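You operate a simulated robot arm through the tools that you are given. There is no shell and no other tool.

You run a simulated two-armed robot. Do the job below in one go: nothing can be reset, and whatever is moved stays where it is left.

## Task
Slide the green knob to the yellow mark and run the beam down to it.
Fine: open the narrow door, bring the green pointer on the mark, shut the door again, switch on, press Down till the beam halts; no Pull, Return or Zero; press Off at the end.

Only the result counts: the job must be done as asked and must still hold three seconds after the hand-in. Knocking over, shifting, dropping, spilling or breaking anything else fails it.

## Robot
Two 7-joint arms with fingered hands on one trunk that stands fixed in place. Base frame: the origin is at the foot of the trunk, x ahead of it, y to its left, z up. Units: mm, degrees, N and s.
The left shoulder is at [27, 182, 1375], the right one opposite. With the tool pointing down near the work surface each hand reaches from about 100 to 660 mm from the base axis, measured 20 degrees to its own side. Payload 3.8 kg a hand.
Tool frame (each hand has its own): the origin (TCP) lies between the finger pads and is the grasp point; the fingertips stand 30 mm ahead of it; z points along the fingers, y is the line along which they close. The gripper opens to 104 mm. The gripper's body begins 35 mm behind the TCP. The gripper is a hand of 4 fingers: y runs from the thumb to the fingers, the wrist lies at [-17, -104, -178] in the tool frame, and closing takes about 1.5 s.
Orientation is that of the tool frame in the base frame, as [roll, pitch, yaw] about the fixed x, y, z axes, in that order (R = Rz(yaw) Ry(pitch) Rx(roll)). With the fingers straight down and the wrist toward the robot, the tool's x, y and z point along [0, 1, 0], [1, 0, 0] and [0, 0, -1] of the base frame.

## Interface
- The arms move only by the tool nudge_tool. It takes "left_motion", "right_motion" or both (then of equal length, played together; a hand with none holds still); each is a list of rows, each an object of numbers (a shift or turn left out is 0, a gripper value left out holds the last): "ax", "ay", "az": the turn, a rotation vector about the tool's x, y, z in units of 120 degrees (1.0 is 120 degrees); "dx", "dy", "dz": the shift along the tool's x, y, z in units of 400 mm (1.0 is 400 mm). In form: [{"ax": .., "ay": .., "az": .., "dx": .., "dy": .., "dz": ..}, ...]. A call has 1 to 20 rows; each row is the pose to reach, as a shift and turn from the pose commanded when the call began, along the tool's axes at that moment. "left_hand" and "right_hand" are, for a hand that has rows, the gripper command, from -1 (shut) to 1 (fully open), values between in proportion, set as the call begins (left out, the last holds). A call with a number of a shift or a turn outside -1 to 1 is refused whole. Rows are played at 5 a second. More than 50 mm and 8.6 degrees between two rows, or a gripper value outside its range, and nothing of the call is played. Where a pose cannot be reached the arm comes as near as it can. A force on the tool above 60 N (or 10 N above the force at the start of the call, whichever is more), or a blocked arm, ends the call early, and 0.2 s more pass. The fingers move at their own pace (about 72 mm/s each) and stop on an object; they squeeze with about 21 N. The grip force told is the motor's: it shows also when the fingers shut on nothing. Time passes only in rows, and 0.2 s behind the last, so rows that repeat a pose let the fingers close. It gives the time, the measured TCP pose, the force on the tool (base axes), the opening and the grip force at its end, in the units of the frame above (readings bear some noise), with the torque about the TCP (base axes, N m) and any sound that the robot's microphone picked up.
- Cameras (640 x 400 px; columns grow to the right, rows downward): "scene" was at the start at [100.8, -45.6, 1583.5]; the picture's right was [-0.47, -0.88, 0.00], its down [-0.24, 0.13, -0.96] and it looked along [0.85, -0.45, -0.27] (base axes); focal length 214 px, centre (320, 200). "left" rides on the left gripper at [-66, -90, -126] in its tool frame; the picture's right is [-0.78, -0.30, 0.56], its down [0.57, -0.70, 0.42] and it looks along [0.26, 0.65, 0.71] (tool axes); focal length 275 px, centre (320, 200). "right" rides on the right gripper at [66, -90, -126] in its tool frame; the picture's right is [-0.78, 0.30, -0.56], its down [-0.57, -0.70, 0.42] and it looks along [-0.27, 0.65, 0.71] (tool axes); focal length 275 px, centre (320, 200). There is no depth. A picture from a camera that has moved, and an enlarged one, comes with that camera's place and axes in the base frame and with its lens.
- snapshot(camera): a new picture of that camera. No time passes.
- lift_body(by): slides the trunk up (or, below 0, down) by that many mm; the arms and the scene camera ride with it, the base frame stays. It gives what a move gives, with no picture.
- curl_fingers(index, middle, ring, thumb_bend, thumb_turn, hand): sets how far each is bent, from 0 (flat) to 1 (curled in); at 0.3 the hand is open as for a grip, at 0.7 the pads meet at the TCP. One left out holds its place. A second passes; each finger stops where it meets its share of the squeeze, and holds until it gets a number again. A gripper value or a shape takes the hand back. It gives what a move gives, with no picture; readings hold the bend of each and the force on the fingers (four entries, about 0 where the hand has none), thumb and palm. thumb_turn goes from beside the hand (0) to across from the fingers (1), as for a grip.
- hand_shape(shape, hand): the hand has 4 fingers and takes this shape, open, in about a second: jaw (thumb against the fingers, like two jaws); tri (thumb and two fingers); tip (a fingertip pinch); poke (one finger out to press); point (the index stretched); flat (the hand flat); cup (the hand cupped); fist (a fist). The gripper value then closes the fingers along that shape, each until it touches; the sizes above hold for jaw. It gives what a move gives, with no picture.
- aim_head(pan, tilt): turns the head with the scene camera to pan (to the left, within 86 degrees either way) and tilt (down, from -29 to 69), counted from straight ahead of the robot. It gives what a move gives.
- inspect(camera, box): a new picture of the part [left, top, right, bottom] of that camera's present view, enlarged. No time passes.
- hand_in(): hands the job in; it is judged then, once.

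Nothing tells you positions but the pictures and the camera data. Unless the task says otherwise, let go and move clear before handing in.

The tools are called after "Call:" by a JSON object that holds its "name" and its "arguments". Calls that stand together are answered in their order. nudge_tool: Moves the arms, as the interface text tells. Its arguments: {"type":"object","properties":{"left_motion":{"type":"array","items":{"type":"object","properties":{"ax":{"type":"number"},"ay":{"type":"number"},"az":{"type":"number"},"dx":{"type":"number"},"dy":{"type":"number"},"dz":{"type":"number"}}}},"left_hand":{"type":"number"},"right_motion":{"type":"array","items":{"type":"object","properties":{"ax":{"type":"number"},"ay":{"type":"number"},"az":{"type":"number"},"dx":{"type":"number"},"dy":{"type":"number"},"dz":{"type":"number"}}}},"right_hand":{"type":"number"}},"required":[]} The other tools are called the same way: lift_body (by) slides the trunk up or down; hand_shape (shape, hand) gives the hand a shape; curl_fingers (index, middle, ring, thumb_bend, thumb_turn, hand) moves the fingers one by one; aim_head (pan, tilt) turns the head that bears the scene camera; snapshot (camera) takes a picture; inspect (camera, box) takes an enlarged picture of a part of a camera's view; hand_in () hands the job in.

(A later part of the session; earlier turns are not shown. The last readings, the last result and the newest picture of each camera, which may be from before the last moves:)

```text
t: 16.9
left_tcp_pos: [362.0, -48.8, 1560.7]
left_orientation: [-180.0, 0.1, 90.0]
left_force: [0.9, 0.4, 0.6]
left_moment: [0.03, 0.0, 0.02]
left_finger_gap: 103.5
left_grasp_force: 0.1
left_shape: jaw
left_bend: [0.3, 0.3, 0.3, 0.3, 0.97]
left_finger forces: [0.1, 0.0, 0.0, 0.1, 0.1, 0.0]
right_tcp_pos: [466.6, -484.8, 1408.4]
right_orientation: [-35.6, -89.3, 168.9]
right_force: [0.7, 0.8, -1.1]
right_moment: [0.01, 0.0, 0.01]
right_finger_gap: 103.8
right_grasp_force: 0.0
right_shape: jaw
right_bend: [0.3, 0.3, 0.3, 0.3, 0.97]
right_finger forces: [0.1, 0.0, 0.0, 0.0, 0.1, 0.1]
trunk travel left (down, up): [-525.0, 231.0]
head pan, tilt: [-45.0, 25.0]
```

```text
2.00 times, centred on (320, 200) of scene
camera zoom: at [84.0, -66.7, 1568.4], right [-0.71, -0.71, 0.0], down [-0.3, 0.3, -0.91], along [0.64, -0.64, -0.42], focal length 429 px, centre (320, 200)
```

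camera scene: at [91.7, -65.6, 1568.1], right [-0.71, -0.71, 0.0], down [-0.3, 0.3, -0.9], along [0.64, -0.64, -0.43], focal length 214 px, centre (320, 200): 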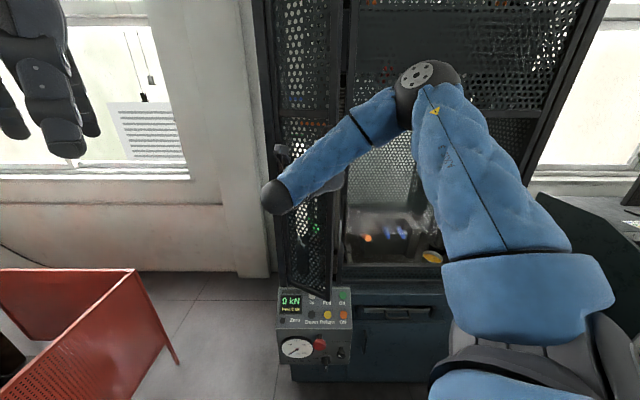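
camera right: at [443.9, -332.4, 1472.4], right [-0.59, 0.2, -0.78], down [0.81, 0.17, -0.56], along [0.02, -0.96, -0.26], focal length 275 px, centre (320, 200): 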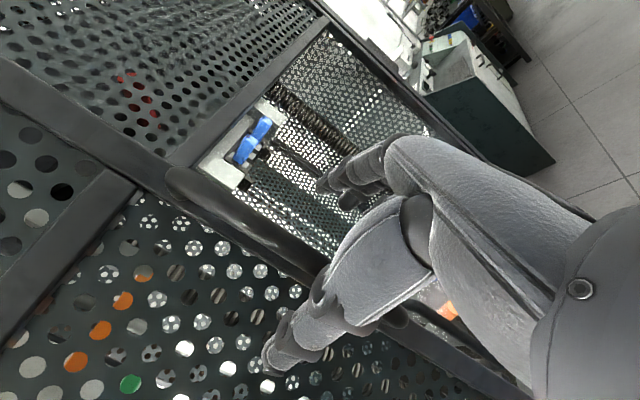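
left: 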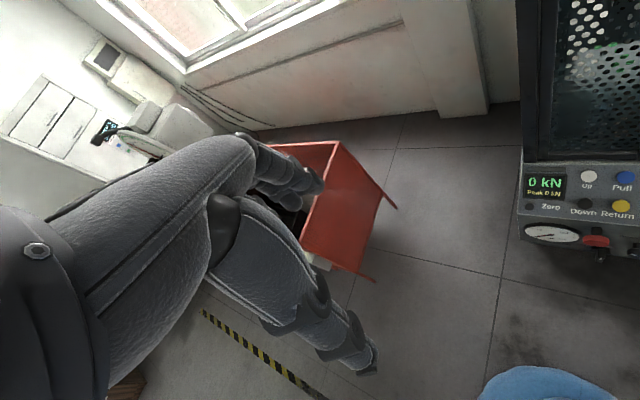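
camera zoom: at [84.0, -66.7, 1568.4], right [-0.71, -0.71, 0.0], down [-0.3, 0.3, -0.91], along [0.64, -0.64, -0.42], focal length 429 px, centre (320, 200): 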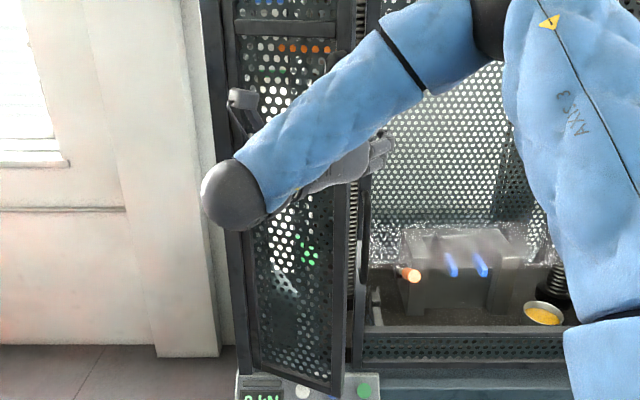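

I back the open hand off the handle and turn it leftwards, then try the poke shape.

Call:
{"name": "nudge_tool", "arguments": {"right_motion": [{"dz": -0.04}, {"dz": -0.08}, {"dz": -0.12}, {"dz": -0.15}]}}

Call:
{"name": "snapshot", "arguments": {"camera": "right"}}

Call:
{"name": "inspect", "arguments": {"camera": "scene", "box": [240, 100, 400, 300]}}

```text
t: 17.9
left_tcp_pos: [361.5, -48.7, 1560.7]
left_orientation: [-180.0, 0.0, 90.0]
left_force: [-0.2, 0.3, -0.3]
left_moment: [0.01, -0.01, 0.02]
left_finger_gap: 103.9
left_grasp_force: 0.0
left_shape: jaw
left_bend: [0.3, 0.3, 0.3, 0.3, 0.97]
left_finger forces: [0.0, 0.1, 0.1, 0.1, 0.1, 0.1]
right_tcp_pos: [436.3, -488.3, 1411.5]
right_orientation: [-28.9, -89.3, 162.2]
right_force: [0.5, 0.4, 0.4]
right_moment: [0.0, 0.04, 0.01]
right_finger_gap: 103.7
right_grasp_force: 0.1
right_shape: jaw
right_bend: [0.3, 0.3, 0.3, 0.3, 0.97]
right_finger forces: [0.0, 0.0, 0.1, 0.1, 0.0, 0.1]
right hand out of reach, approached as far as the arm can: row 1, 2, 3, 4
trunk travel left (down, up): [-525.0, 231.0]
head pan, tilt: [-45.0, 25.0]
```

```text
taken
camera right: at [412.0, -334.8, 1474.6], right [-0.59, 0.2, -0.78], down [0.81, 0.17, -0.56], along [0.02, -0.96, -0.26], focal length 275 px, centre (320, 200)
```

right: 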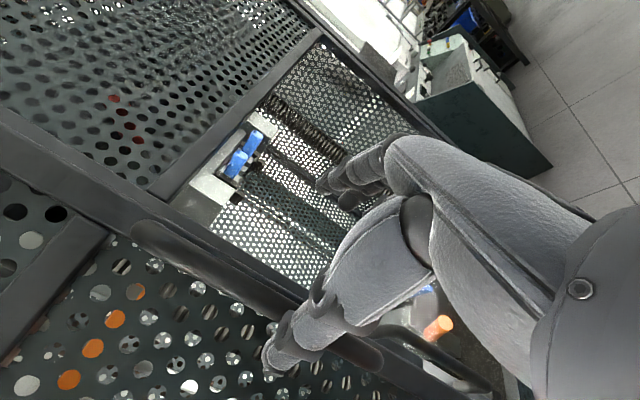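

```text
2.00 times, centred on (320, 200) of scene
camera zoom: at [83.8, -66.7, 1568.4], right [-0.71, -0.71, 0.0], down [-0.3, 0.3, -0.91], along [0.64, -0.64, -0.42], focal length 429 px, centre (320, 200)
```

zoom: 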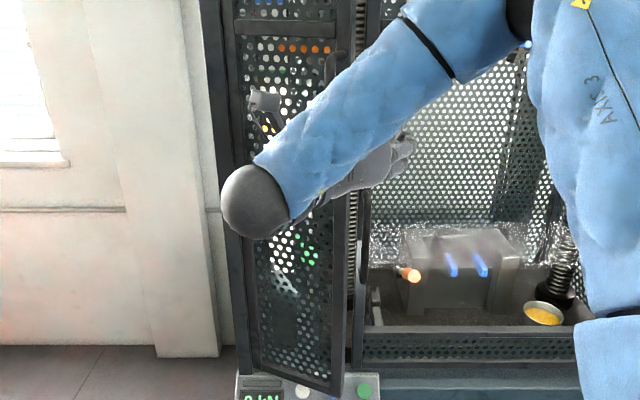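

Call:
{"name": "nudge_tool", "arguments": {"right_motion": [{"dz": -0.06, "ax": 0.05, "dy": 0.0}, {"dz": -0.12, "ax": 0.1, "dy": 0.03}, {"dz": -0.14, "ax": 0.16, "dy": 0.1}, {"dz": -0.14, "ax": 0.22, "dy": 0.17}, {"dz": -0.14, "ax": 0.28, "dy": 0.22}, {"dz": -0.12, "ax": 0.3333, "dy": 0.25}]}}

Call:
{"name": "hand_shape", "arguments": {"hand": "right", "shape": "poke"}}

Call:
{"name": "snapshot", "arguments": {"camera": "right"}}

Call:
{"name": "snapshot", "arguments": {"camera": "scene"}}

```text
t: 19.3
left_tcp_pos: [362.5, -45.7, 1560.5]
left_orientation: [-179.9, 0.1, 90.0]
left_force: [0.9, 0.6, -0.2]
left_moment: [-0.03, 0.01, 0.0]
left_finger_gap: 103.7
left_grasp_force: 0.0
left_shape: jaw
left_bend: [0.3, 0.3, 0.3, 0.3, 0.97]
left_finger forces: [0.1, 0.0, 0.0, 0.1, 0.1, 0.0]
right_tcp_pos: [404.1, -494.3, 1441.5]
right_orientation: [17.9, -89.2, 154.1]
right_force: [0.7, 0.6, 0.4]
right_moment: [-0.02, 0.01, -0.03]
right_finger_gap: 103.8
right_grasp_force: 0.1
right_shape: jaw
right_bend: [0.3, 0.3, 0.3, 0.3, 0.97]
right_finger forces: [0.0, 0.0, 0.0, 0.0, 0.0, 0.0]
right hand out of reach, approached as far as the arm can: row 3, 4, 5, 6
trunk travel left (down, up): [-525.0, 231.0]
head pan, tilt: [-45.0, 25.0]
```

```text
t: 20.2
left_tcp_pos: [361.6, -50.3, 1561.3]
left_orientation: [-180.0, 0.2, 90.0]
left_force: [0.1, 0.2, 0.5]
left_moment: [0.02, 0.0, -0.02]
left_finger_gap: 103.6
left_grasp_force: 0.1
left_shape: jaw
left_bend: [0.3, 0.3, 0.3, 0.3, 0.97]
left_finger forces: [0.0, 0.1, 0.1, 0.0, 0.0, 0.0]
right_tcp_pos: [402.4, -498.7, 1441.5]
right_orientation: [17.6, -89.2, 154.3]
right_force: [0.2, -0.6, -0.4]
right_moment: [-0.01, -0.04, -0.04]
right_finger_gap: 0.1
right_grasp_force: 0.0
right_shape: poke
right_bend: [0.7, 0.7, 0.99, 1.0, 1.0]
right_finger forces: [0.0, 0.1, 0.0, 0.0, 0.1, 0.1]
trunk travel left (down, up): [-525.0, 231.0]
head pan, tilt: [-45.0, 25.0]
```

```text
taken
camera right: at [289.2, -392.2, 1503.7], right [-0.58, -0.22, -0.78], down [0.53, 0.63, -0.57], along [0.62, -0.74, -0.25], focal length 275 px, centre (320, 200)
```

right: 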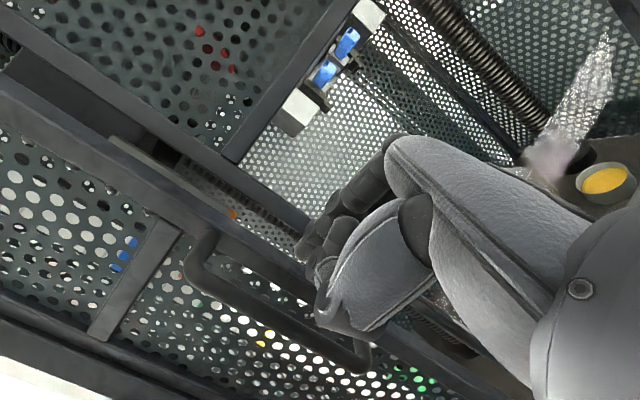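

```text
taken
camera scene: at [83.5, -67.1, 1568.4], right [-0.71, -0.71, 0.0], down [-0.3, 0.3, -0.91], along [0.64, -0.64, -0.42], focal length 214 px, centre (320, 200)
```

scene: 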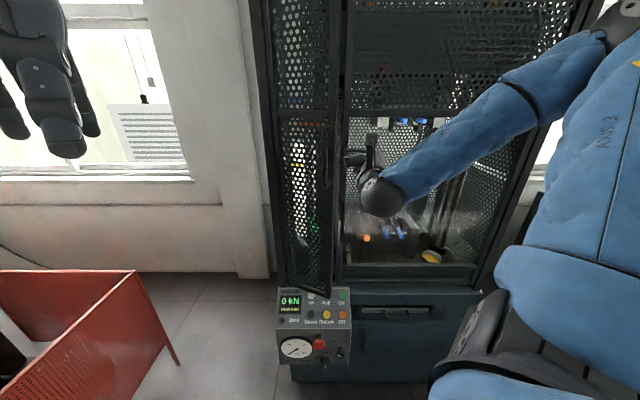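

The door stands about 25° open with a ~90 mm gap at its free edge. I move the hand with fingers pointing forward-left into that gap.

Call:
{"name": "nudge_tool", "arguments": {"right_motion": [{"dy": 0.085, "dz": 0.03, "dx": -0.02}, {"dy": 0.168, "dz": 0.07, "dx": -0.04}, {"dy": 0.178, "dz": 0.12, "dx": -0.04}, {"dy": 0.178, "dz": 0.17, "dx": -0.04}]}}

Call:
{"name": "snapshot", "arguments": {"camera": "right"}}

Call:
{"name": "snapshot", "arguments": {"camera": "scene"}}

```text
t: 21.2
left_tcp_pos: [359.9, -49.7, 1561.2]
left_orientation: [179.9, 0.1, 89.9]
left_force: [-0.1, 0.0, -0.8]
left_moment: [0.01, -0.02, -0.04]
left_finger_gap: 103.8
left_grasp_force: 0.0
left_shape: jaw
left_bend: [0.3, 0.3, 0.3, 0.3, 0.97]
left_finger forces: [0.0, 0.1, 0.0, 0.0, 0.0, 0.1]
right_tcp_pos: [441.3, -534.3, 1448.4]
right_orientation: [8.5, -89.4, 164.7]
right_force: [-0.2, 0.0, 0.3]
right_moment: [0.03, 0.0, 0.06]
right_finger_gap: 0.0
right_grasp_force: 0.1
right_shape: poke
right_bend: [0.7, 0.7, 0.99, 1.0, 1.0]
right_finger forces: [0.0, 0.1, 0.1, 0.1, 0.0, 0.0]
right hand out of reach, approached as far as the arm can: row 1, 2, 3, 4
trunk travel left (down, up): [-525.0, 231.0]
head pan, tilt: [-45.0, 25.0]
```

```text
taken
camera right: at [325.6, -429.2, 1511.1], right [-0.58, -0.23, -0.78], down [0.51, 0.64, -0.57], along [0.63, -0.73, -0.26], focal length 275 px, centre (320, 200)
```

right: 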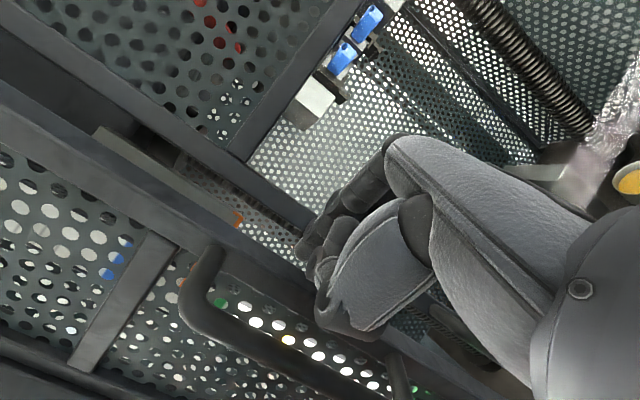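

```text
taken
camera scene: at [82.7, -67.3, 1568.5], right [-0.71, -0.71, 0.0], down [-0.3, 0.3, -0.91], along [0.64, -0.64, -0.42], focal length 214 px, centre (320, 200)
```

scene: 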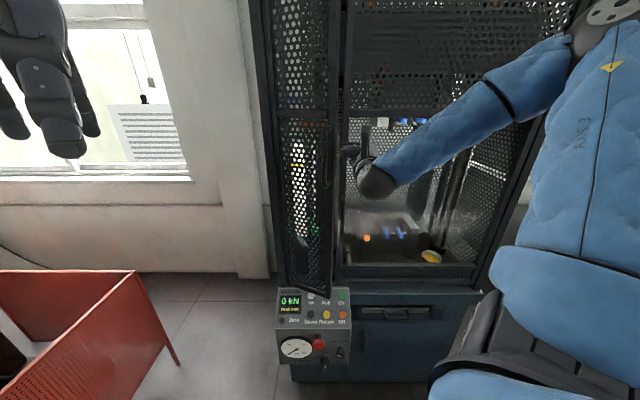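

The commanded poses were too close in; I now re-orient the hand to a palm-down pose with fingers pointing forward and down, off to the right of the door edge.

Call:
{"name": "nudge_tool", "arguments": {"right_motion": [{"ax": 0.003, "ay": -0.046, "az": -0.05, "dx": 0.02, "dy": 0.03, "dz": -0.01}, {"ax": 0.006, "ay": -0.092, "az": -0.1, "dx": 0.04, "dy": 0.043, "dz": -0.02}, {"ax": 0.009, "ay": -0.138, "az": -0.151, "dx": 0.06, "dy": 0.043, "dz": -0.03}, {"ax": 0.012, "ay": -0.184, "az": -0.201, "dx": 0.08, "dy": 0.043, "dz": -0.041}, {"ax": 0.015, "ay": -0.23, "az": -0.251, "dx": 0.0875, "dy": 0.043, "dz": -0.041}, {"ax": 0.018, "ay": -0.277, "az": -0.302, "dx": 0.0875, "dy": 0.043, "dz": -0.041}, {"ax": 0.021, "ay": -0.323, "az": -0.352, "dx": 0.0875, "dy": 0.043, "dz": -0.041}, {"ax": 0.024, "ay": -0.369, "az": -0.402, "dx": 0.0875, "dy": 0.043, "dz": -0.041}, {"ax": 0.027, "ay": -0.415, "az": -0.452, "dx": 0.0875, "dy": 0.043, "dz": -0.041}, {"ax": 0.03, "ay": -0.461, "az": -0.503, "dx": 0.0875, "dy": 0.043, "dz": -0.041}, {"ax": 0.0327, "ay": -0.507, "az": -0.553, "dx": 0.0875, "dy": 0.043, "dz": -0.041}]}}

Call:
{"name": "curl_fingers", "arguments": {"hand": "right", "index": 0.3, "middle": 1, "ring": 1, "thumb_bend": 1, "thumb_turn": 1}}

Call:
{"name": "snapshot", "arguments": {"camera": "right"}}

Call:
{"name": "snapshot", "arguments": {"camera": "scene"}}

```text
t: 23.6
left_tcp_pos: [362.1, -48.6, 1561.6]
left_orientation: [-180.0, 0.0, 90.1]
left_force: [0.3, -0.3, -0.3]
left_moment: [0.03, 0.02, 0.03]
left_finger_gap: 103.6
left_grasp_force: 0.1
left_shape: jaw
left_bend: [0.3, 0.3, 0.3, 0.3, 0.97]
left_finger forces: [0.1, 0.0, 0.1, 0.0, 0.0, 0.0]
right_tcp_pos: [426.7, -547.3, 1482.4]
right_orientation: [134.4, -0.2, 43.4]
right_force: [0.8, 0.3, 0.3]
right_moment: [-0.01, 0.0, 0.01]
right_finger_gap: 0.0
right_grasp_force: 0.0
right_shape: poke
right_bend: [0.7, 0.7, 0.99, 1.0, 1.0]
right_finger forces: [0.0, 0.0, 0.0, 0.1, 0.0, 0.0]
trunk travel left (down, up): [-525.0, 231.0]
head pan, tilt: [-45.0, 25.0]
```

```text
t: 24.6
left_tcp_pos: [362.0, -48.2, 1561.1]
left_orientation: [180.0, 0.0, 90.0]
left_force: [-0.1, -0.3, 0.7]
left_moment: [0.01, 0.01, 0.0]
left_finger_gap: 103.6
left_grasp_force: 0.2
left_shape: jaw
left_bend: [0.3, 0.3, 0.3, 0.3, 0.97]
left_finger forces: [0.0, 0.1, 0.0, 0.1, 0.1, 0.1]
right_tcp_pos: [426.7, -547.6, 1483.2]
right_orientation: [134.3, -0.2, 43.2]
right_force: [1.0, 0.3, 0.6]
right_moment: [0.02, -0.01, -0.01]
right_finger_gap: 28.5
right_grasp_force: 0.1
right_shape: fingers
right_bend: [0.28, 1.0, 1.0, 1.0, 1.0]
right_finger forces: [0.0, 0.0, 0.1, 0.0, 0.0, 0.0]
trunk travel left (down, up): [-525.0, 231.0]
head pan, tilt: [-45.0, 25.0]
```

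```text
taken
camera right: at [369.5, -391.3, 1505.1], right [-0.7, -0.39, 0.6], down [-0.54, -0.25, -0.8], along [0.47, -0.88, -0.04], focal length 275 px, centre (320, 200)
```

right: 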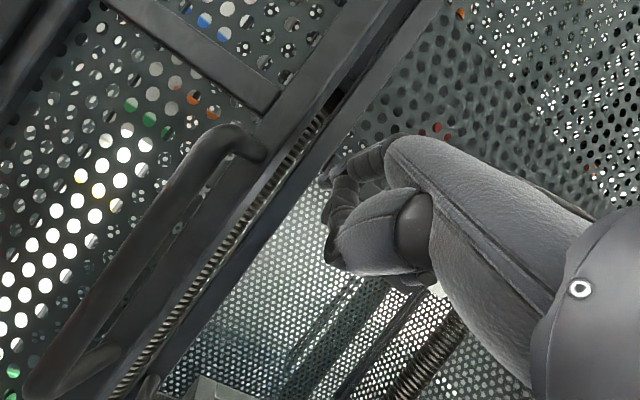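

```text
taken
camera scene: at [83.6, -66.7, 1568.5], right [-0.71, -0.71, 0.0], down [-0.3, 0.3, -0.91], along [0.64, -0.64, -0.42], focal length 214 px, centre (320, 200)
```

scene: 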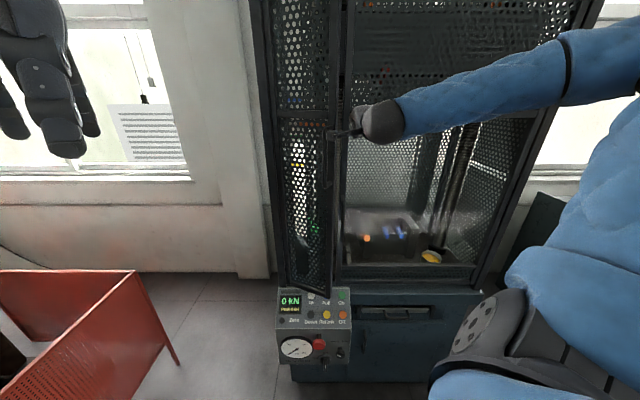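

Call:
{"name": "inspect", "arguments": {"camera": "right", "box": [200, 80, 440, 300]}}

Call:
{"name": "inspect", "arguments": {"camera": "scene", "box": [270, 70, 430, 190]}}

```text
1.82 times, centred on (320, 190) of right
camera zoom: at [369.5, -391.3, 1505.1], right [-0.7, -0.39, 0.6], down [-0.54, -0.25, -0.8], along [0.47, -0.88, -0.04], focal length 500 px, centre (320, 218)
```

zoom: 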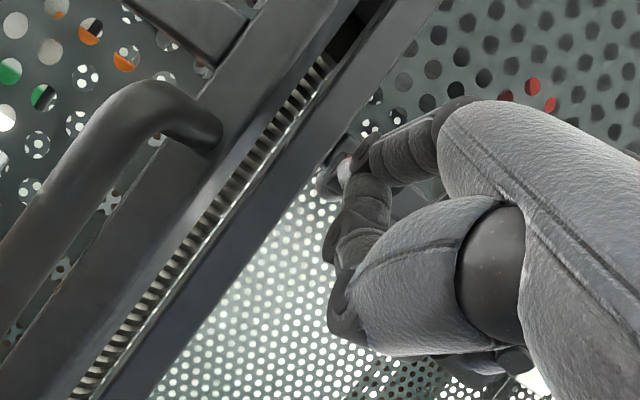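

```text
3.33 times, centred on (350, 130) of scene
camera zoom: at [83.6, -66.7, 1568.5], right [-0.71, -0.71, 0.0], down [-0.3, 0.3, -0.91], along [0.64, -0.64, -0.42], focal length 715 px, centre (220, 433)
```

zoom: 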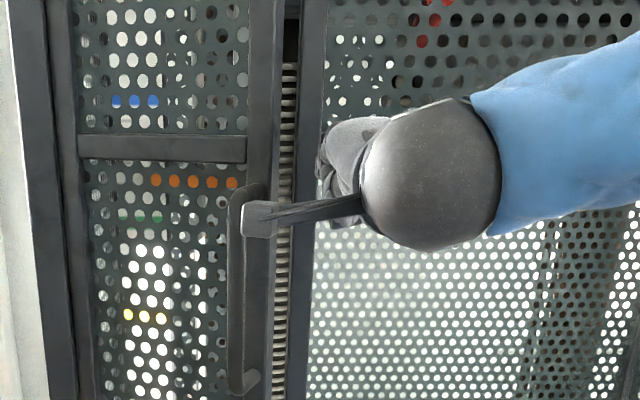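

I lower and advance so the index tip passes just behind the door's free edge.

Call:
{"name": "nudge_tool", "arguments": {"right_motion": [{"dy": -0.0, "dz": 0.05}, {"dy": -0.002, "dz": 0.1}, {"dy": -0.0035, "dz": 0.138}]}}

Call:
{"name": "snapshot", "arguments": {"camera": "right"}}

Call:
{"name": "inspect", "arguments": {"camera": "scene", "box": [270, 70, 430, 190]}}

```text
t: 25.4
left_tcp_pos: [360.7, -47.0, 1561.4]
left_orientation: [179.9, 0.1, 90.0]
left_force: [-0.4, 0.0, -0.6]
left_moment: [0.0, 0.0, 0.01]
left_finger_gap: 103.5
left_grasp_force: 0.1
left_shape: jaw
left_bend: [0.3, 0.3, 0.3, 0.3, 0.97]
left_finger forces: [0.1, 0.0, 0.0, 0.1, 0.1, 0.1]
right_tcp_pos: [453.1, -575.0, 1442.5]
right_orientation: [134.2, -0.3, 43.4]
right_force: [-1.5, 1.6, 0.8]
right_moment: [-0.08, -0.1, 0.03]
right_finger_gap: 28.8
right_grasp_force: 1.4
right_shape: fingers
right_bend: [0.28, 1.0, 1.0, 1.0, 1.0]
right_finger forces: [2.8, 0.0, 0.0, 0.0, 0.1, 0.1]
trunk travel left (down, up): [-525.0, 231.0]
head pan, tilt: [-45.0, 25.0]
```

```text
taken
camera right: at [395.6, -418.5, 1465.2], right [-0.7, -0.39, 0.6], down [-0.54, -0.25, -0.8], along [0.47, -0.88, -0.03], focal length 275 px, centre (320, 200)
```

right: 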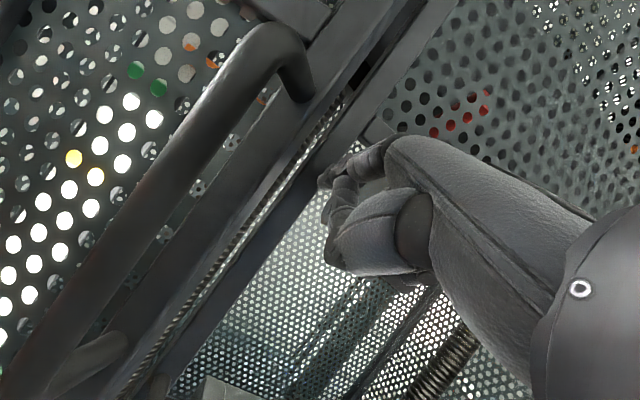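

```text
3.33 times, centred on (350, 130) of scene
camera zoom: at [82.5, -65.9, 1568.6], right [-0.71, -0.71, 0.0], down [-0.3, 0.3, -0.91], along [0.64, -0.64, -0.42], focal length 715 px, centre (220, 433)
```

zoom: 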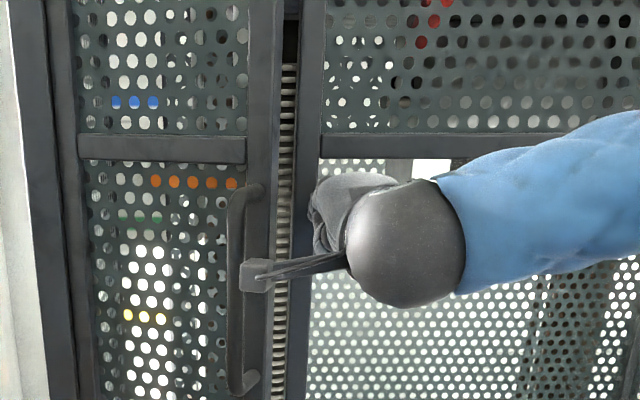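

The index tip just touches the wide door's frame; I back off a little and sweep left against the door's free edge.

Call:
{"name": "nudge_tool", "arguments": {"right_motion": [{"dy": -0.014, "dz": -0.014}, {"dy": -0.014, "dz": -0.014, "dx": 0.03}, {"dy": -0.014, "dz": -0.014, "dx": 0.06}, {"dy": -0.014, "dz": -0.014, "dx": 0.09}, {"dy": -0.014, "dz": -0.014, "dx": 0.12}, {"dy": -0.014, "dz": -0.014, "dx": 0.15}]}}

Call:
{"name": "snapshot", "arguments": {"camera": "right"}}

Call:
{"name": "snapshot", "arguments": {"camera": "scene"}}

```text
t: 26.8
left_tcp_pos: [351.0, -50.9, 1563.5]
left_orientation: [179.6, 0.0, 90.1]
left_force: [0.2, 0.6, 0.4]
left_moment: [-0.05, 0.03, -0.02]
left_finger_gap: 103.6
left_grasp_force: 0.1
left_shape: jaw
left_bend: [0.3, 0.3, 0.3, 0.3, 0.97]
left_finger forces: [0.0, 0.0, 0.1, 0.0, 0.0, 0.0]
right_tcp_pos: [473.7, -548.0, 1443.3]
right_orientation: [134.3, -1.2, 40.0]
right_force: [-57.3, -27.4, 1.3]
right_moment: [1.32, -2.77, -0.3]
right_finger_gap: 27.6
right_grasp_force: 32.1
right_shape: fingers
right_bend: [0.3, 1.0, 1.0, 1.0, 1.0]
right_finger forces: [65.2, 0.0, 0.1, 0.0, 0.0, 0.1]
trunk travel left (down, up): [-525.0, 231.0]
head pan, tilt: [-45.0, 25.0]
stopped in row 6 (right hand): the force on the tool passed its limit at 65 N (the readings are from after the stop); the commanded pose is now the measured one
```

```text
taken
camera right: at [425.0, -387.7, 1466.6], right [-0.73, -0.36, 0.59], down [-0.55, -0.21, -0.81], along [0.42, -0.91, -0.04], focal length 275 px, centre (320, 200)
```

right: 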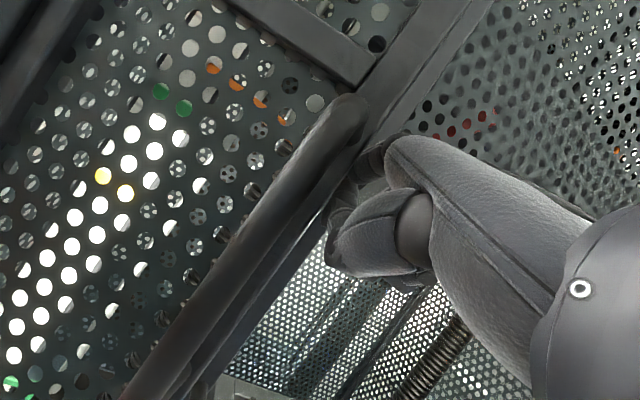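

```text
taken
camera scene: at [71.2, -71.1, 1569.0], right [-0.71, -0.71, -0.01], down [-0.29, 0.3, -0.91], along [0.64, -0.64, -0.42], focal length 214 px, centre (320, 200)
```

scene: 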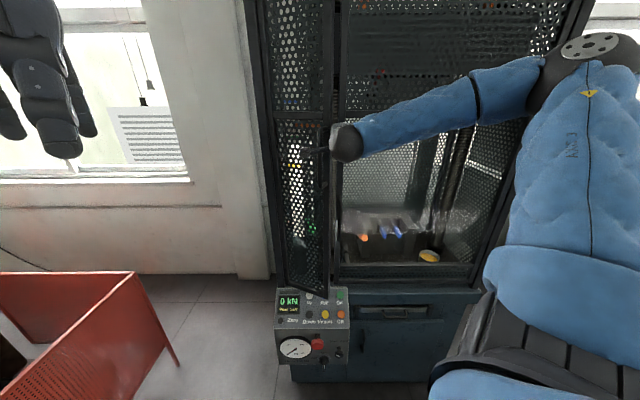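

The push was mostly along the door plane; now I pull the finger back towards the robot to see whether it hooks behind the edge.

Call:
{"name": "nudge_tool", "arguments": {"right_motion": [{"dx": -0.01, "dy": -0.005, "dz": -0.005}, {"dx": -0.01, "dy": -0.02, "dz": -0.02}, {"dx": -0.005, "dy": -0.035, "dz": -0.035}, {"dx": 0.0, "dy": -0.05, "dz": -0.05}]}}

Call:
{"name": "snapshot", "arguments": {"camera": "right"}}

Call:
{"name": "snapshot", "arguments": {"camera": "scene"}}

```text
t: 27.8
left_tcp_pos: [352.2, -49.0, 1562.5]
left_orientation: [179.7, 0.0, 90.2]
left_force: [0.4, -0.6, 0.3]
left_moment: [-0.01, 0.03, 0.03]
left_finger_gap: 103.7
left_grasp_force: 0.0
left_shape: jaw
left_bend: [0.3, 0.3, 0.3, 0.3, 0.97]
left_finger forces: [0.0, 0.0, 0.0, 0.0, 0.0, 0.0]
right_tcp_pos: [462.4, -515.7, 1442.4]
right_orientation: [134.4, -0.6, 41.6]
right_force: [-31.5, -9.7, 1.6]
right_moment: [0.45, -1.51, -0.02]
right_finger_gap: 27.8
right_grasp_force: 16.9
right_shape: fingers
right_bend: [0.3, 1.0, 1.0, 1.0, 1.0]
right_finger forces: [34.2, 0.1, 0.0, 0.0, 0.0, 0.1]
trunk travel left (down, up): [-525.0, 231.0]
head pan, tilt: [-45.0, 25.0]
```

```text
taken
camera right: at [409.3, -358.1, 1465.5], right [-0.71, -0.38, 0.59], down [-0.54, -0.24, -0.81], along [0.44, -0.9, -0.04], focal length 275 px, centre (320, 200)
```

right: 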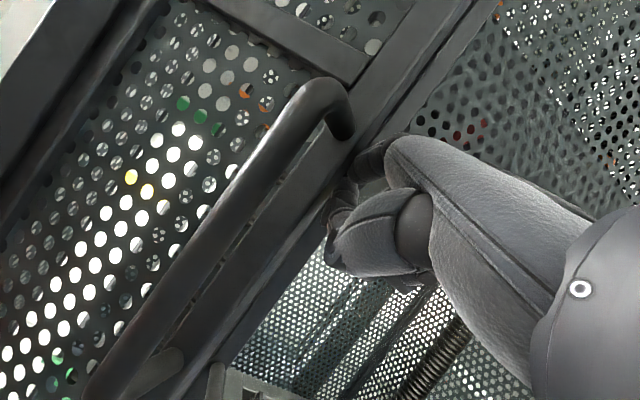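

```text
taken
camera scene: at [75.1, -68.2, 1568.8], right [-0.71, -0.71, 0.0], down [-0.29, 0.3, -0.91], along [0.64, -0.64, -0.42], focal length 214 px, centre (320, 200)
```

scene: 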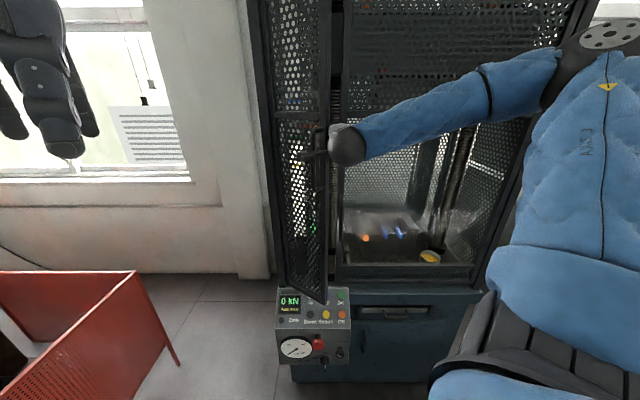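

It works: the door swings further (~35°). I continue sweeping along the arc.

Call:
{"name": "nudge_tool", "arguments": {"right_motion": [{"dx": 0.03, "dy": -0.025, "dz": -0.025}, {"dx": 0.06, "dy": -0.05, "dz": -0.05}, {"dx": 0.095, "dy": -0.07, "dz": -0.07}, {"dx": 0.13, "dy": -0.09, "dz": -0.09}, {"dx": 0.17, "dy": -0.11, "dz": -0.11}, {"dx": 0.215, "dy": -0.125, "dz": -0.125}]}}

Call:
{"name": "snapshot", "arguments": {"camera": "right"}}

Call:
{"name": "snapshot", "arguments": {"camera": "scene"}}

```text
t: 29.2
left_tcp_pos: [364.3, -46.6, 1559.3]
left_orientation: [-179.9, 0.1, 90.1]
left_force: [1.2, 0.7, 1.3]
left_moment: [-0.04, 0.05, -0.02]
left_finger_gap: 103.7
left_grasp_force: 0.1
left_shape: jaw
left_bend: [0.3, 0.3, 0.3, 0.3, 0.97]
left_finger forces: [0.1, 0.1, 0.0, 0.1, 0.0, 0.0]
right_tcp_pos: [487.9, -403.1, 1440.4]
right_orientation: [134.7, -0.3, 41.9]
right_force: [-1.0, -0.9, 0.1]
right_moment: [0.02, -0.05, 0.05]
right_finger_gap: 28.6
right_grasp_force: 0.2
right_shape: fingers
right_bend: [0.29, 1.0, 1.0, 0.99, 1.0]
right_finger forces: [0.1, 0.0, 0.1, 0.1, 0.1, 0.0]
trunk travel left (down, up): [-525.0, 231.0]
head pan, tilt: [-45.0, 25.0]
```

```text
taken
camera right: at [434.7, -245.5, 1462.9], right [-0.71, -0.38, 0.6], down [-0.55, -0.24, -0.8], along [0.45, -0.89, -0.04], focal length 275 px, centre (320, 200)
```

right: 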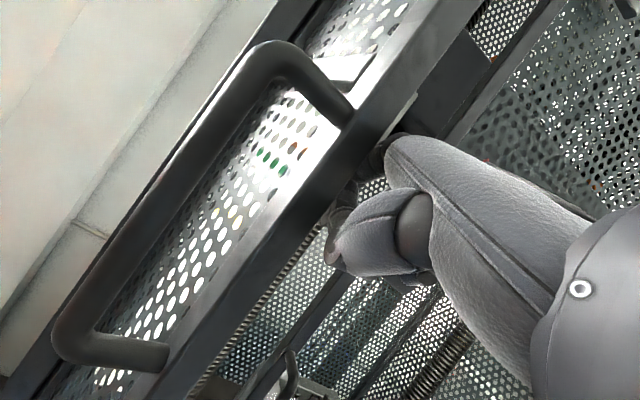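

```text
taken
camera scene: at [86.2, -66.0, 1568.3], right [-0.71, -0.71, 0.0], down [-0.3, 0.3, -0.91], along [0.64, -0.64, -0.42], focal length 214 px, centre (320, 200)
```

scene: 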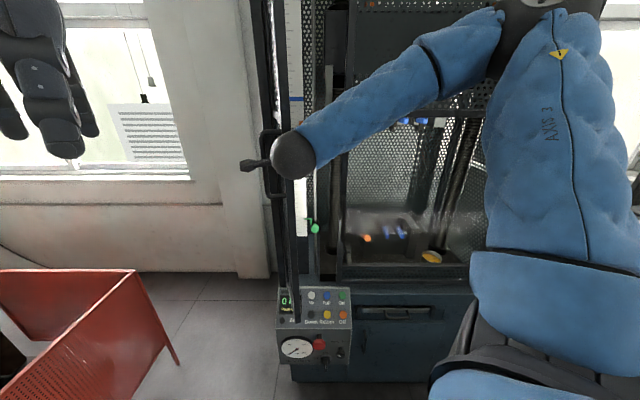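

The door is now ~75° open and the green knob is in view. I push it a little further, then withdraw the hand to look.

Call:
{"name": "nudge_tool", "arguments": {"right_motion": [{"dx": 0.04}, {"dx": 0.08}, {"dx": 0.12}]}}

Call:
{"name": "nudge_tool", "arguments": {"right_motion": [{"dx": -0.06}, {"dx": -0.15}, {"dx": -0.25}, {"dx": -0.35, "dy": -0.03, "dz": -0.03}, {"dx": -0.45, "dy": -0.06, "dz": -0.06}, {"dx": -0.55, "dy": -0.06, "dz": -0.06}, {"dx": -0.65, "dy": -0.06, "dz": -0.06}]}}

Call:
{"name": "snapshot", "arguments": {"camera": "scene"}}

Call:
{"name": "inspect", "arguments": {"camera": "scene", "box": [250, 80, 350, 240]}}

Call:
{"name": "snapshot", "arguments": {"camera": "right"}}

```text
t: 30.0
left_tcp_pos: [361.7, -48.6, 1559.8]
left_orientation: [-179.9, 0.1, 90.1]
left_force: [-0.3, 0.9, 0.3]
left_moment: [0.03, 0.02, 0.02]
left_finger_gap: 103.7
left_grasp_force: 0.1
left_shape: jaw
left_bend: [0.3, 0.3, 0.3, 0.3, 0.97]
left_finger forces: [0.0, 0.0, 0.0, 0.0, 0.1, 0.0]
right_tcp_pos: [522.3, -371.7, 1441.2]
right_orientation: [134.5, -0.3, 41.7]
right_force: [-2.1, 0.9, -0.1]
right_moment: [0.01, -0.13, 0.06]
right_finger_gap: 28.0
right_grasp_force: 1.0
right_shape: fingers
right_bend: [0.29, 1.0, 1.0, 0.99, 1.0]
right_finger forces: [0.1, 0.1, 0.0, 0.0, 0.0, 1.6]
trunk travel left (down, up): [-525.0, 231.0]
head pan, tilt: [-45.0, 25.0]
```

```text
t: 31.6
left_tcp_pos: [358.0, -48.1, 1562.0]
left_orientation: [179.8, 0.1, 90.2]
left_force: [-0.6, 0.3, 0.1]
left_moment: [0.01, -0.04, 0.0]
left_finger_gap: 103.6
left_grasp_force: 0.0
left_shape: jaw
left_bend: [0.3, 0.3, 0.3, 0.3, 0.97]
left_finger forces: [0.0, 0.0, 0.1, 0.0, 0.0, 0.0]
right_tcp_pos: [322.4, -537.5, 1453.9]
right_orientation: [134.4, -0.5, 41.9]
right_force: [0.1, 0.6, -0.6]
right_moment: [0.04, 0.0, 0.04]
right_finger_gap: 28.2
right_grasp_force: 0.1
right_shape: fingers
right_bend: [0.29, 1.0, 1.0, 0.99, 1.0]
right_finger forces: [0.0, 0.0, 0.0, 0.0, 0.1, 0.0]
right hand out of reach, approached as far as the arm can: row 5, 6, 7
trunk travel left (down, up): [-525.0, 231.0]
head pan, tilt: [-45.0, 25.0]
```

```text
taken
camera scene: at [80.6, -66.9, 1568.6], right [-0.71, -0.71, 0.0], down [-0.3, 0.3, -0.91], along [0.64, -0.64, -0.42], focal length 214 px, centre (320, 200)
```

scene: 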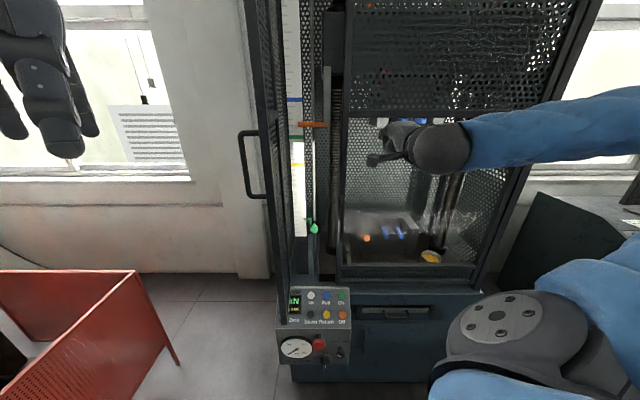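

```text
2.50 times, centred on (300, 160) of scene
camera zoom: at [80.6, -66.9, 1568.6], right [-0.71, -0.71, 0.0], down [-0.3, 0.3, -0.91], along [0.64, -0.64, -0.42], focal length 536 px, centre (370, 300)
```

zoom: 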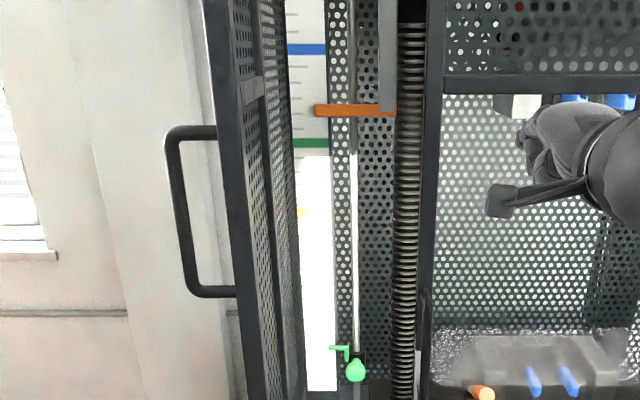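

```text
taken
camera right: at [268.3, -380.8, 1478.2], right [-0.71, -0.38, 0.6], down [-0.55, -0.24, -0.8], along [0.45, -0.89, -0.04], focal length 275 px, centre (320, 200)
```

right: 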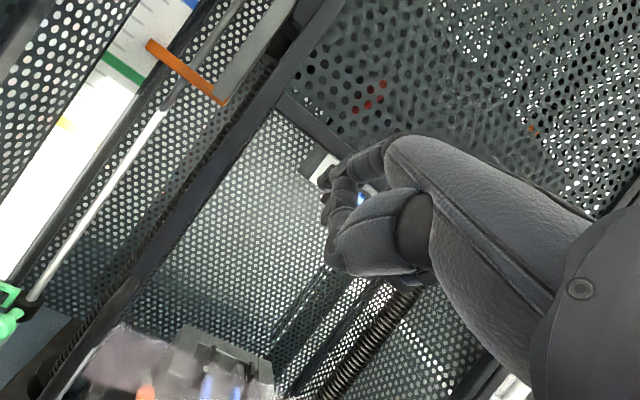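

Now the mechanism is plain: orange arm on the beam, a vertical rod, the green stop with knob and left-going pointer, and the scale with blue, green and yellow lines. I zoom closer.

Call:
{"name": "inspect", "arguments": {"camera": "scene", "box": [285, 205, 345, 245]}}

Call:
{"name": "inspect", "arguments": {"camera": "scene", "box": [280, 115, 340, 185]}}

Call:
{"name": "inspect", "arguments": {"camera": "right", "box": [0, 0, 240, 150]}}

Call:
{"name": "inspect", "arguments": {"camera": "right", "box": [0, 200, 160, 350]}}

```text
10.00 times, centred on (315, 225) of scene
camera zoom: at [80.6, -66.9, 1568.6], right [-0.71, -0.71, 0.0], down [-0.3, 0.3, -0.91], along [0.64, -0.64, -0.42], focal length 2145 px, centre (370, -50)
```

zoom: 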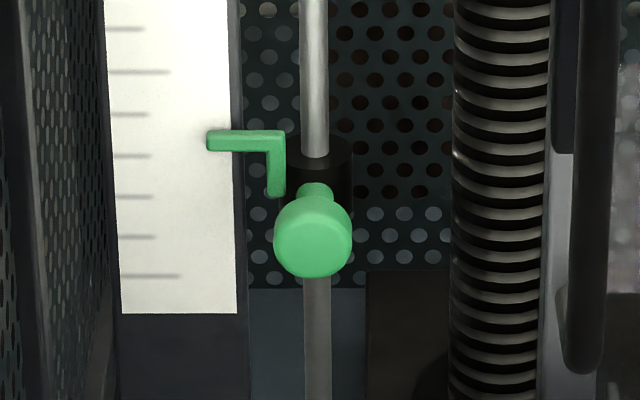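

```text
5.71 times, centred on (310, 150) of scene
camera zoom: at [80.6, -66.9, 1568.6], right [-0.71, -0.71, 0.0], down [-0.3, 0.3, -0.91], along [0.64, -0.64, -0.42], focal length 1226 px, centre (377, 486)
```

zoom: 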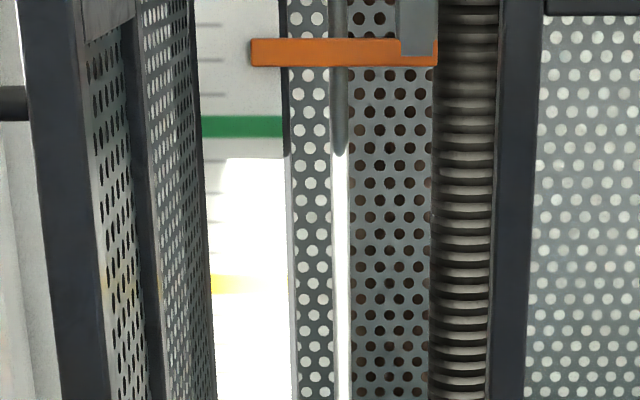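

```text
2.67 times, centred on (120, 75) of right
camera zoom: at [268.3, -380.8, 1478.2], right [-0.71, -0.38, 0.6], down [-0.55, -0.24, -0.8], along [0.45, -0.89, -0.04], focal length 734 px, centre (853, 533)
```

zoom: 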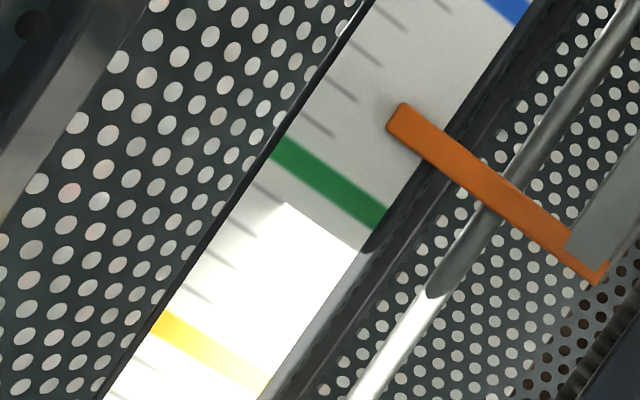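

```text
2.67 times, centred on (80, 275) of right
camera zoom: at [268.3, -380.8, 1478.2], right [-0.71, -0.38, 0.6], down [-0.55, -0.24, -0.8], along [0.45, -0.89, -0.04], focal length 734 px, centre (960, 0)
```

zoom: 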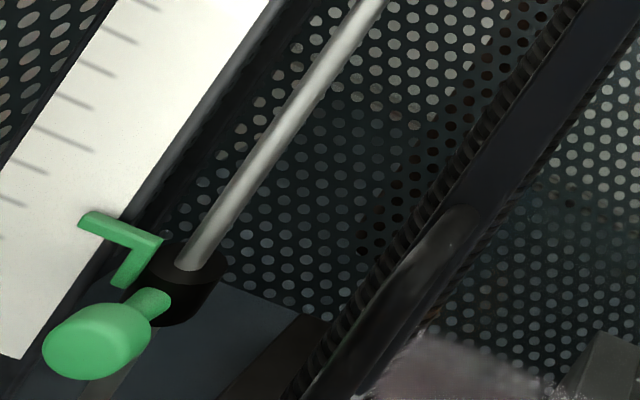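

The knob sits at about a=-34, f=845, z≈1093; the pointer at z≈1122 must rise ~229 mm to the yellow strip at z≈1351. I lower the trunk 230 mm so the arm works at that height and the scene camera looks level at the mark.

Call:
{"name": "lift_body", "arguments": {"by": -230}}

Call:
{"name": "aim_head", "arguments": {"pan": -45, "tilt": 10}}

Call:
{"name": "snapshot", "arguments": {"camera": "scene"}}

Call:
{"name": "snapshot", "arguments": {"camera": "right"}}

```text
t: 34.0
left_tcp_pos: [361.0, -47.2, 1330.1]
left_orientation: [179.9, 0.2, 90.0]
left_force: [0.5, 0.0, -0.2]
left_moment: [0.01, 0.0, -0.01]
left_finger_gap: 103.7
left_grasp_force: 0.1
left_shape: jaw
left_bend: [0.3, 0.3, 0.3, 0.3, 0.97]
left_finger forces: [0.0, 0.0, 0.1, 0.1, 0.0, 0.1]
right_tcp_pos: [370.5, -540.0, 1193.8]
right_orientation: [138.7, 4.0, 42.0]
right_force: [0.4, 0.5, 0.2]
right_moment: [0.01, 0.02, -0.02]
right_finger_gap: 28.2
right_grasp_force: 0.1
right_shape: fingers
right_bend: [0.29, 1.0, 1.0, 0.99, 1.0]
right_finger forces: [0.1, 0.0, 0.0, 0.1, 0.0, 0.0]
trunk travel left (down, up): [-295.0, 461.0]
head pan, tilt: [-45.0, 25.0]
```

```text
t: 34.8
left_tcp_pos: [361.5, -48.0, 1331.8]
left_orientation: [-180.0, 0.0, 90.1]
left_force: [0.3, -0.5, 0.5]
left_moment: [-0.01, 0.05, 0.0]
left_finger_gap: 103.4
left_grasp_force: 0.0
left_shape: jaw
left_bend: [0.3, 0.3, 0.3, 0.3, 0.97]
left_finger forces: [0.0, 0.1, 0.0, 0.0, 0.1, 0.0]
right_tcp_pos: [371.0, -538.0, 1194.6]
right_orientation: [138.6, 4.1, 41.9]
right_force: [0.9, -0.1, 0.0]
right_moment: [-0.01, 0.02, -0.02]
right_finger_gap: 28.1
right_grasp_force: 0.0
right_shape: fingers
right_bend: [0.29, 1.0, 1.0, 0.99, 1.0]
right_finger forces: [0.0, 0.1, 0.0, 0.0, 0.0, 0.0]
trunk travel left (down, up): [-295.0, 461.0]
head pan, tilt: [-45.0, 10.0]
```

```text
taken
camera scene: at [140.2, -67.4, 1360.7], right [-0.71, -0.71, 0.0], down [-0.12, 0.12, -0.98], along [0.7, -0.7, -0.17], focal length 214 px, centre (320, 200)
```

scene: 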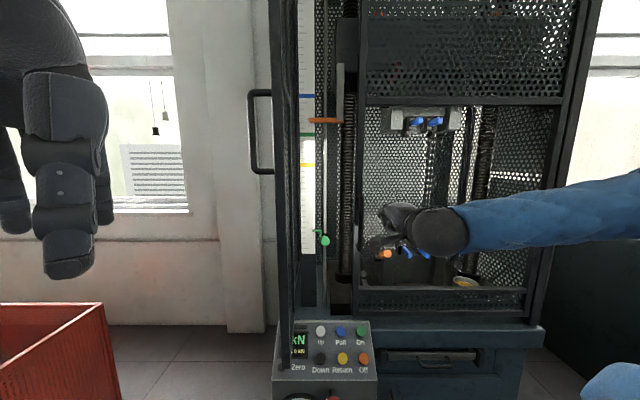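

```text
taken
camera right: at [320.3, -382.0, 1223.1], right [-0.64, -0.38, 0.67], down [-0.63, -0.24, -0.74], along [0.44, -0.89, -0.09], focal length 275 px, centre (320, 200)
```

right: 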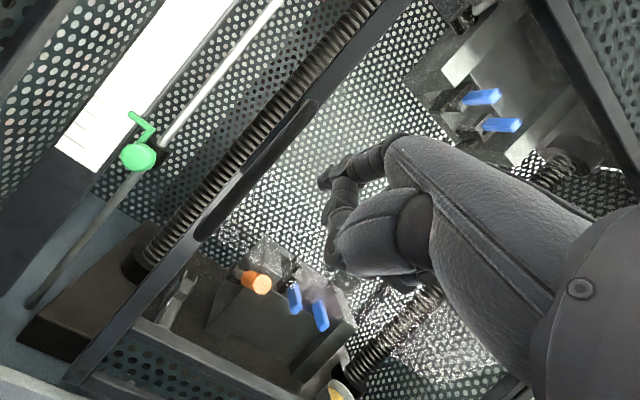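

The level view shows all marks well. I zoom for precise positions.

Call:
{"name": "inspect", "arguments": {"camera": "scene", "box": [295, 220, 345, 260]}}

Call:
{"name": "inspect", "arguments": {"camera": "scene", "box": [285, 145, 345, 185]}}

Call:
{"name": "inspect", "arguments": {"camera": "right", "box": [60, 80, 220, 200]}}

```text
10.00 times, centred on (320, 240) of scene
camera zoom: at [140.2, -67.4, 1360.7], right [-0.71, -0.71, 0.0], down [-0.12, 0.12, -0.98], along [0.7, -0.7, -0.17], focal length 2145 px, centre (320, -200)
```

zoom: 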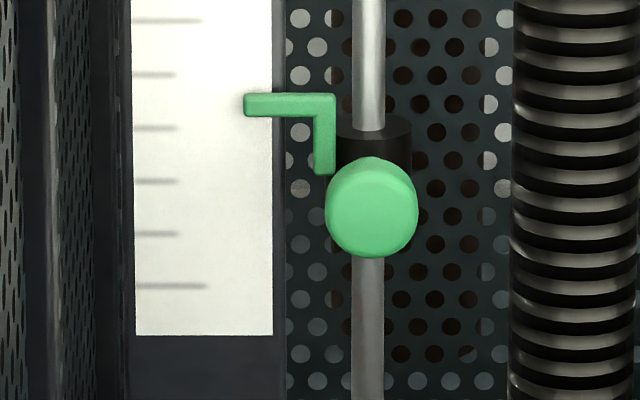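

```text
10.00 times, centred on (315, 165) of scene
camera zoom: at [140.2, -67.4, 1360.7], right [-0.71, -0.71, 0.0], down [-0.12, 0.12, -0.98], along [0.7, -0.7, -0.17], focal length 2145 px, centre (370, 550)
```

zoom: 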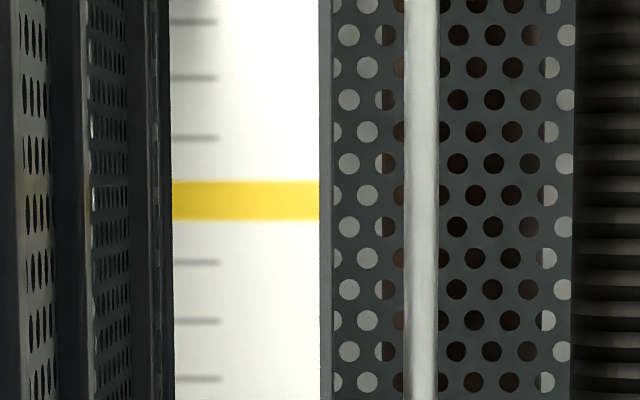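

```text
3.33 times, centred on (140, 140) of right
camera zoom: at [320.3, -382.0, 1223.1], right [-0.64, -0.38, 0.67], down [-0.63, -0.24, -0.74], along [0.44, -0.89, -0.09], focal length 918 px, centre (920, 400)
```

zoom: 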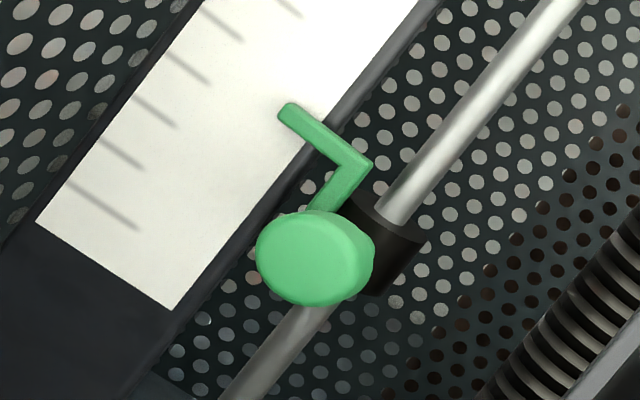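

Pointer must go up 229 mm. I set the hand to jaw, and bring it in front of the opening, fingers forward (slightly left), thumb below.

Call:
{"name": "hand_shape", "arguments": {"hand": "right", "shape": "jaw"}}

Call:
{"name": "nudge_tool", "arguments": {"right_motion": [{"ax": -0.0509, "ay": 0.0166, "az": -0.0027, "dx": 0.039, "dy": -0.0153, "dz": 0.0224}, {"ax": -0.1017, "ay": 0.0332, "az": -0.0054, "dx": 0.078, "dy": -0.0306, "dz": 0.0448}, {"ax": -0.1526, "ay": 0.0498, "az": -0.008, "dx": 0.117, "dy": -0.0459, "dz": 0.0671}, {"ax": -0.2035, "ay": 0.0664, "az": -0.0107, "dx": 0.1565, "dy": -0.0613, "dz": 0.0895}, {"ax": -0.2543, "ay": 0.0829, "az": -0.0134, "dx": 0.1956, "dy": -0.0766, "dz": 0.1119}, {"ax": -0.3052, "ay": 0.0995, "az": -0.016, "dx": 0.2348, "dy": -0.0919, "dz": 0.1343}, {"ax": -0.356, "ay": 0.1161, "az": -0.0187, "dx": 0.2739, "dy": -0.1072, "dz": 0.1566}, {"ax": -0.4069, "ay": 0.1327, "az": -0.0214, "dx": 0.313, "dy": -0.1225, "dz": 0.179}]}}

Call:
{"name": "snapshot", "arguments": {"camera": "right"}}

Call:
{"name": "snapshot", "arguments": {"camera": "scene"}}

```text
t: 35.7
left_tcp_pos: [360.5, -47.6, 1330.9]
left_orientation: [180.0, 0.1, 90.0]
left_force: [-0.3, -0.2, -0.4]
left_moment: [0.03, 0.01, 0.01]
left_finger_gap: 103.8
left_grasp_force: 0.0
left_shape: jaw
left_bend: [0.3, 0.3, 0.3, 0.3, 0.97]
left_finger forces: [0.1, 0.0, 0.1, 0.1, 0.1, 0.1]
right_tcp_pos: [370.5, -539.8, 1194.3]
right_orientation: [138.7, 4.1, 41.9]
right_force: [0.7, -0.2, -1.0]
right_moment: [-0.03, 0.03, -0.01]
right_finger_gap: 103.6
right_grasp_force: 0.2
right_shape: jaw
right_bend: [0.3, 0.3, 0.3, 0.3, 0.97]
right_finger forces: [0.0, 0.0, 0.0, 0.1, 0.0, 0.0]
trunk travel left (down, up): [-295.0, 461.0]
head pan, tilt: [-45.0, 10.0]
```

```text
t: 37.5
left_tcp_pos: [362.5, -48.0, 1329.6]
left_orientation: [180.0, 0.1, 90.0]
left_force: [0.4, 0.2, -0.4]
left_moment: [0.03, -0.05, -0.01]
left_finger_gap: 103.6
left_grasp_force: 0.1
left_shape: jaw
left_bend: [0.3, 0.3, 0.3, 0.3, 0.97]
left_finger forces: [0.1, 0.0, 0.0, 0.1, 0.1, 0.0]
right_tcp_pos: [457.0, -456.7, 1117.2]
right_orientation: [112.1, -1.7, 43.5]
right_force: [0.1, -1.0, 0.0]
right_moment: [0.01, 0.02, -0.04]
right_finger_gap: 103.9
right_grasp_force: 0.1
right_shape: jaw
right_bend: [0.3, 0.3, 0.3, 0.3, 0.97]
right_finger forces: [0.0, 0.0, 0.0, 0.0, 0.0, 0.1]
right hand out of reach, approached as far as the arm can: row 1, 2, 3, 4, 5, 6, 7, 8
trunk travel left (down, up): [-295.0, 461.0]
head pan, tilt: [-45.0, 10.0]
```

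```text
taken
camera right: at [401.6, -301.2, 1082.2], right [-0.85, -0.25, 0.46], down [-0.31, -0.47, -0.83], along [0.43, -0.85, 0.32], focal length 275 px, centre (320, 200)
```

right: 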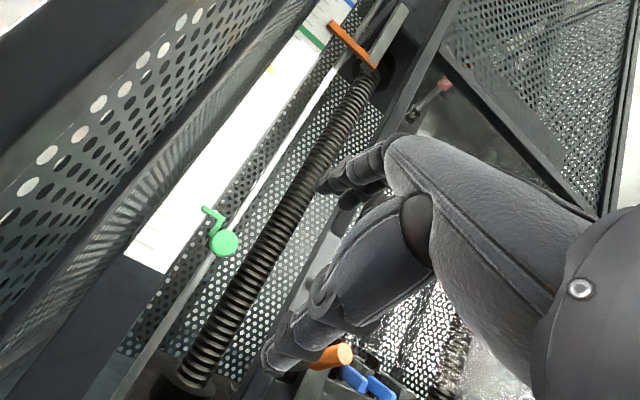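

```text
taken
camera scene: at [140.9, -68.2, 1360.6], right [-0.71, -0.71, 0.0], down [-0.12, 0.12, -0.98], along [0.7, -0.7, -0.17], focal length 214 px, centre (320, 200)
```

scene: 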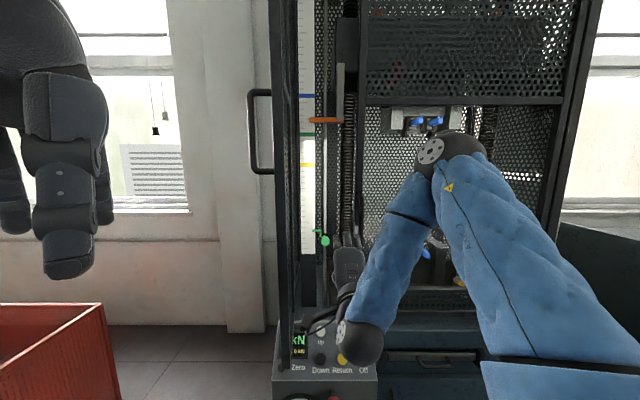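

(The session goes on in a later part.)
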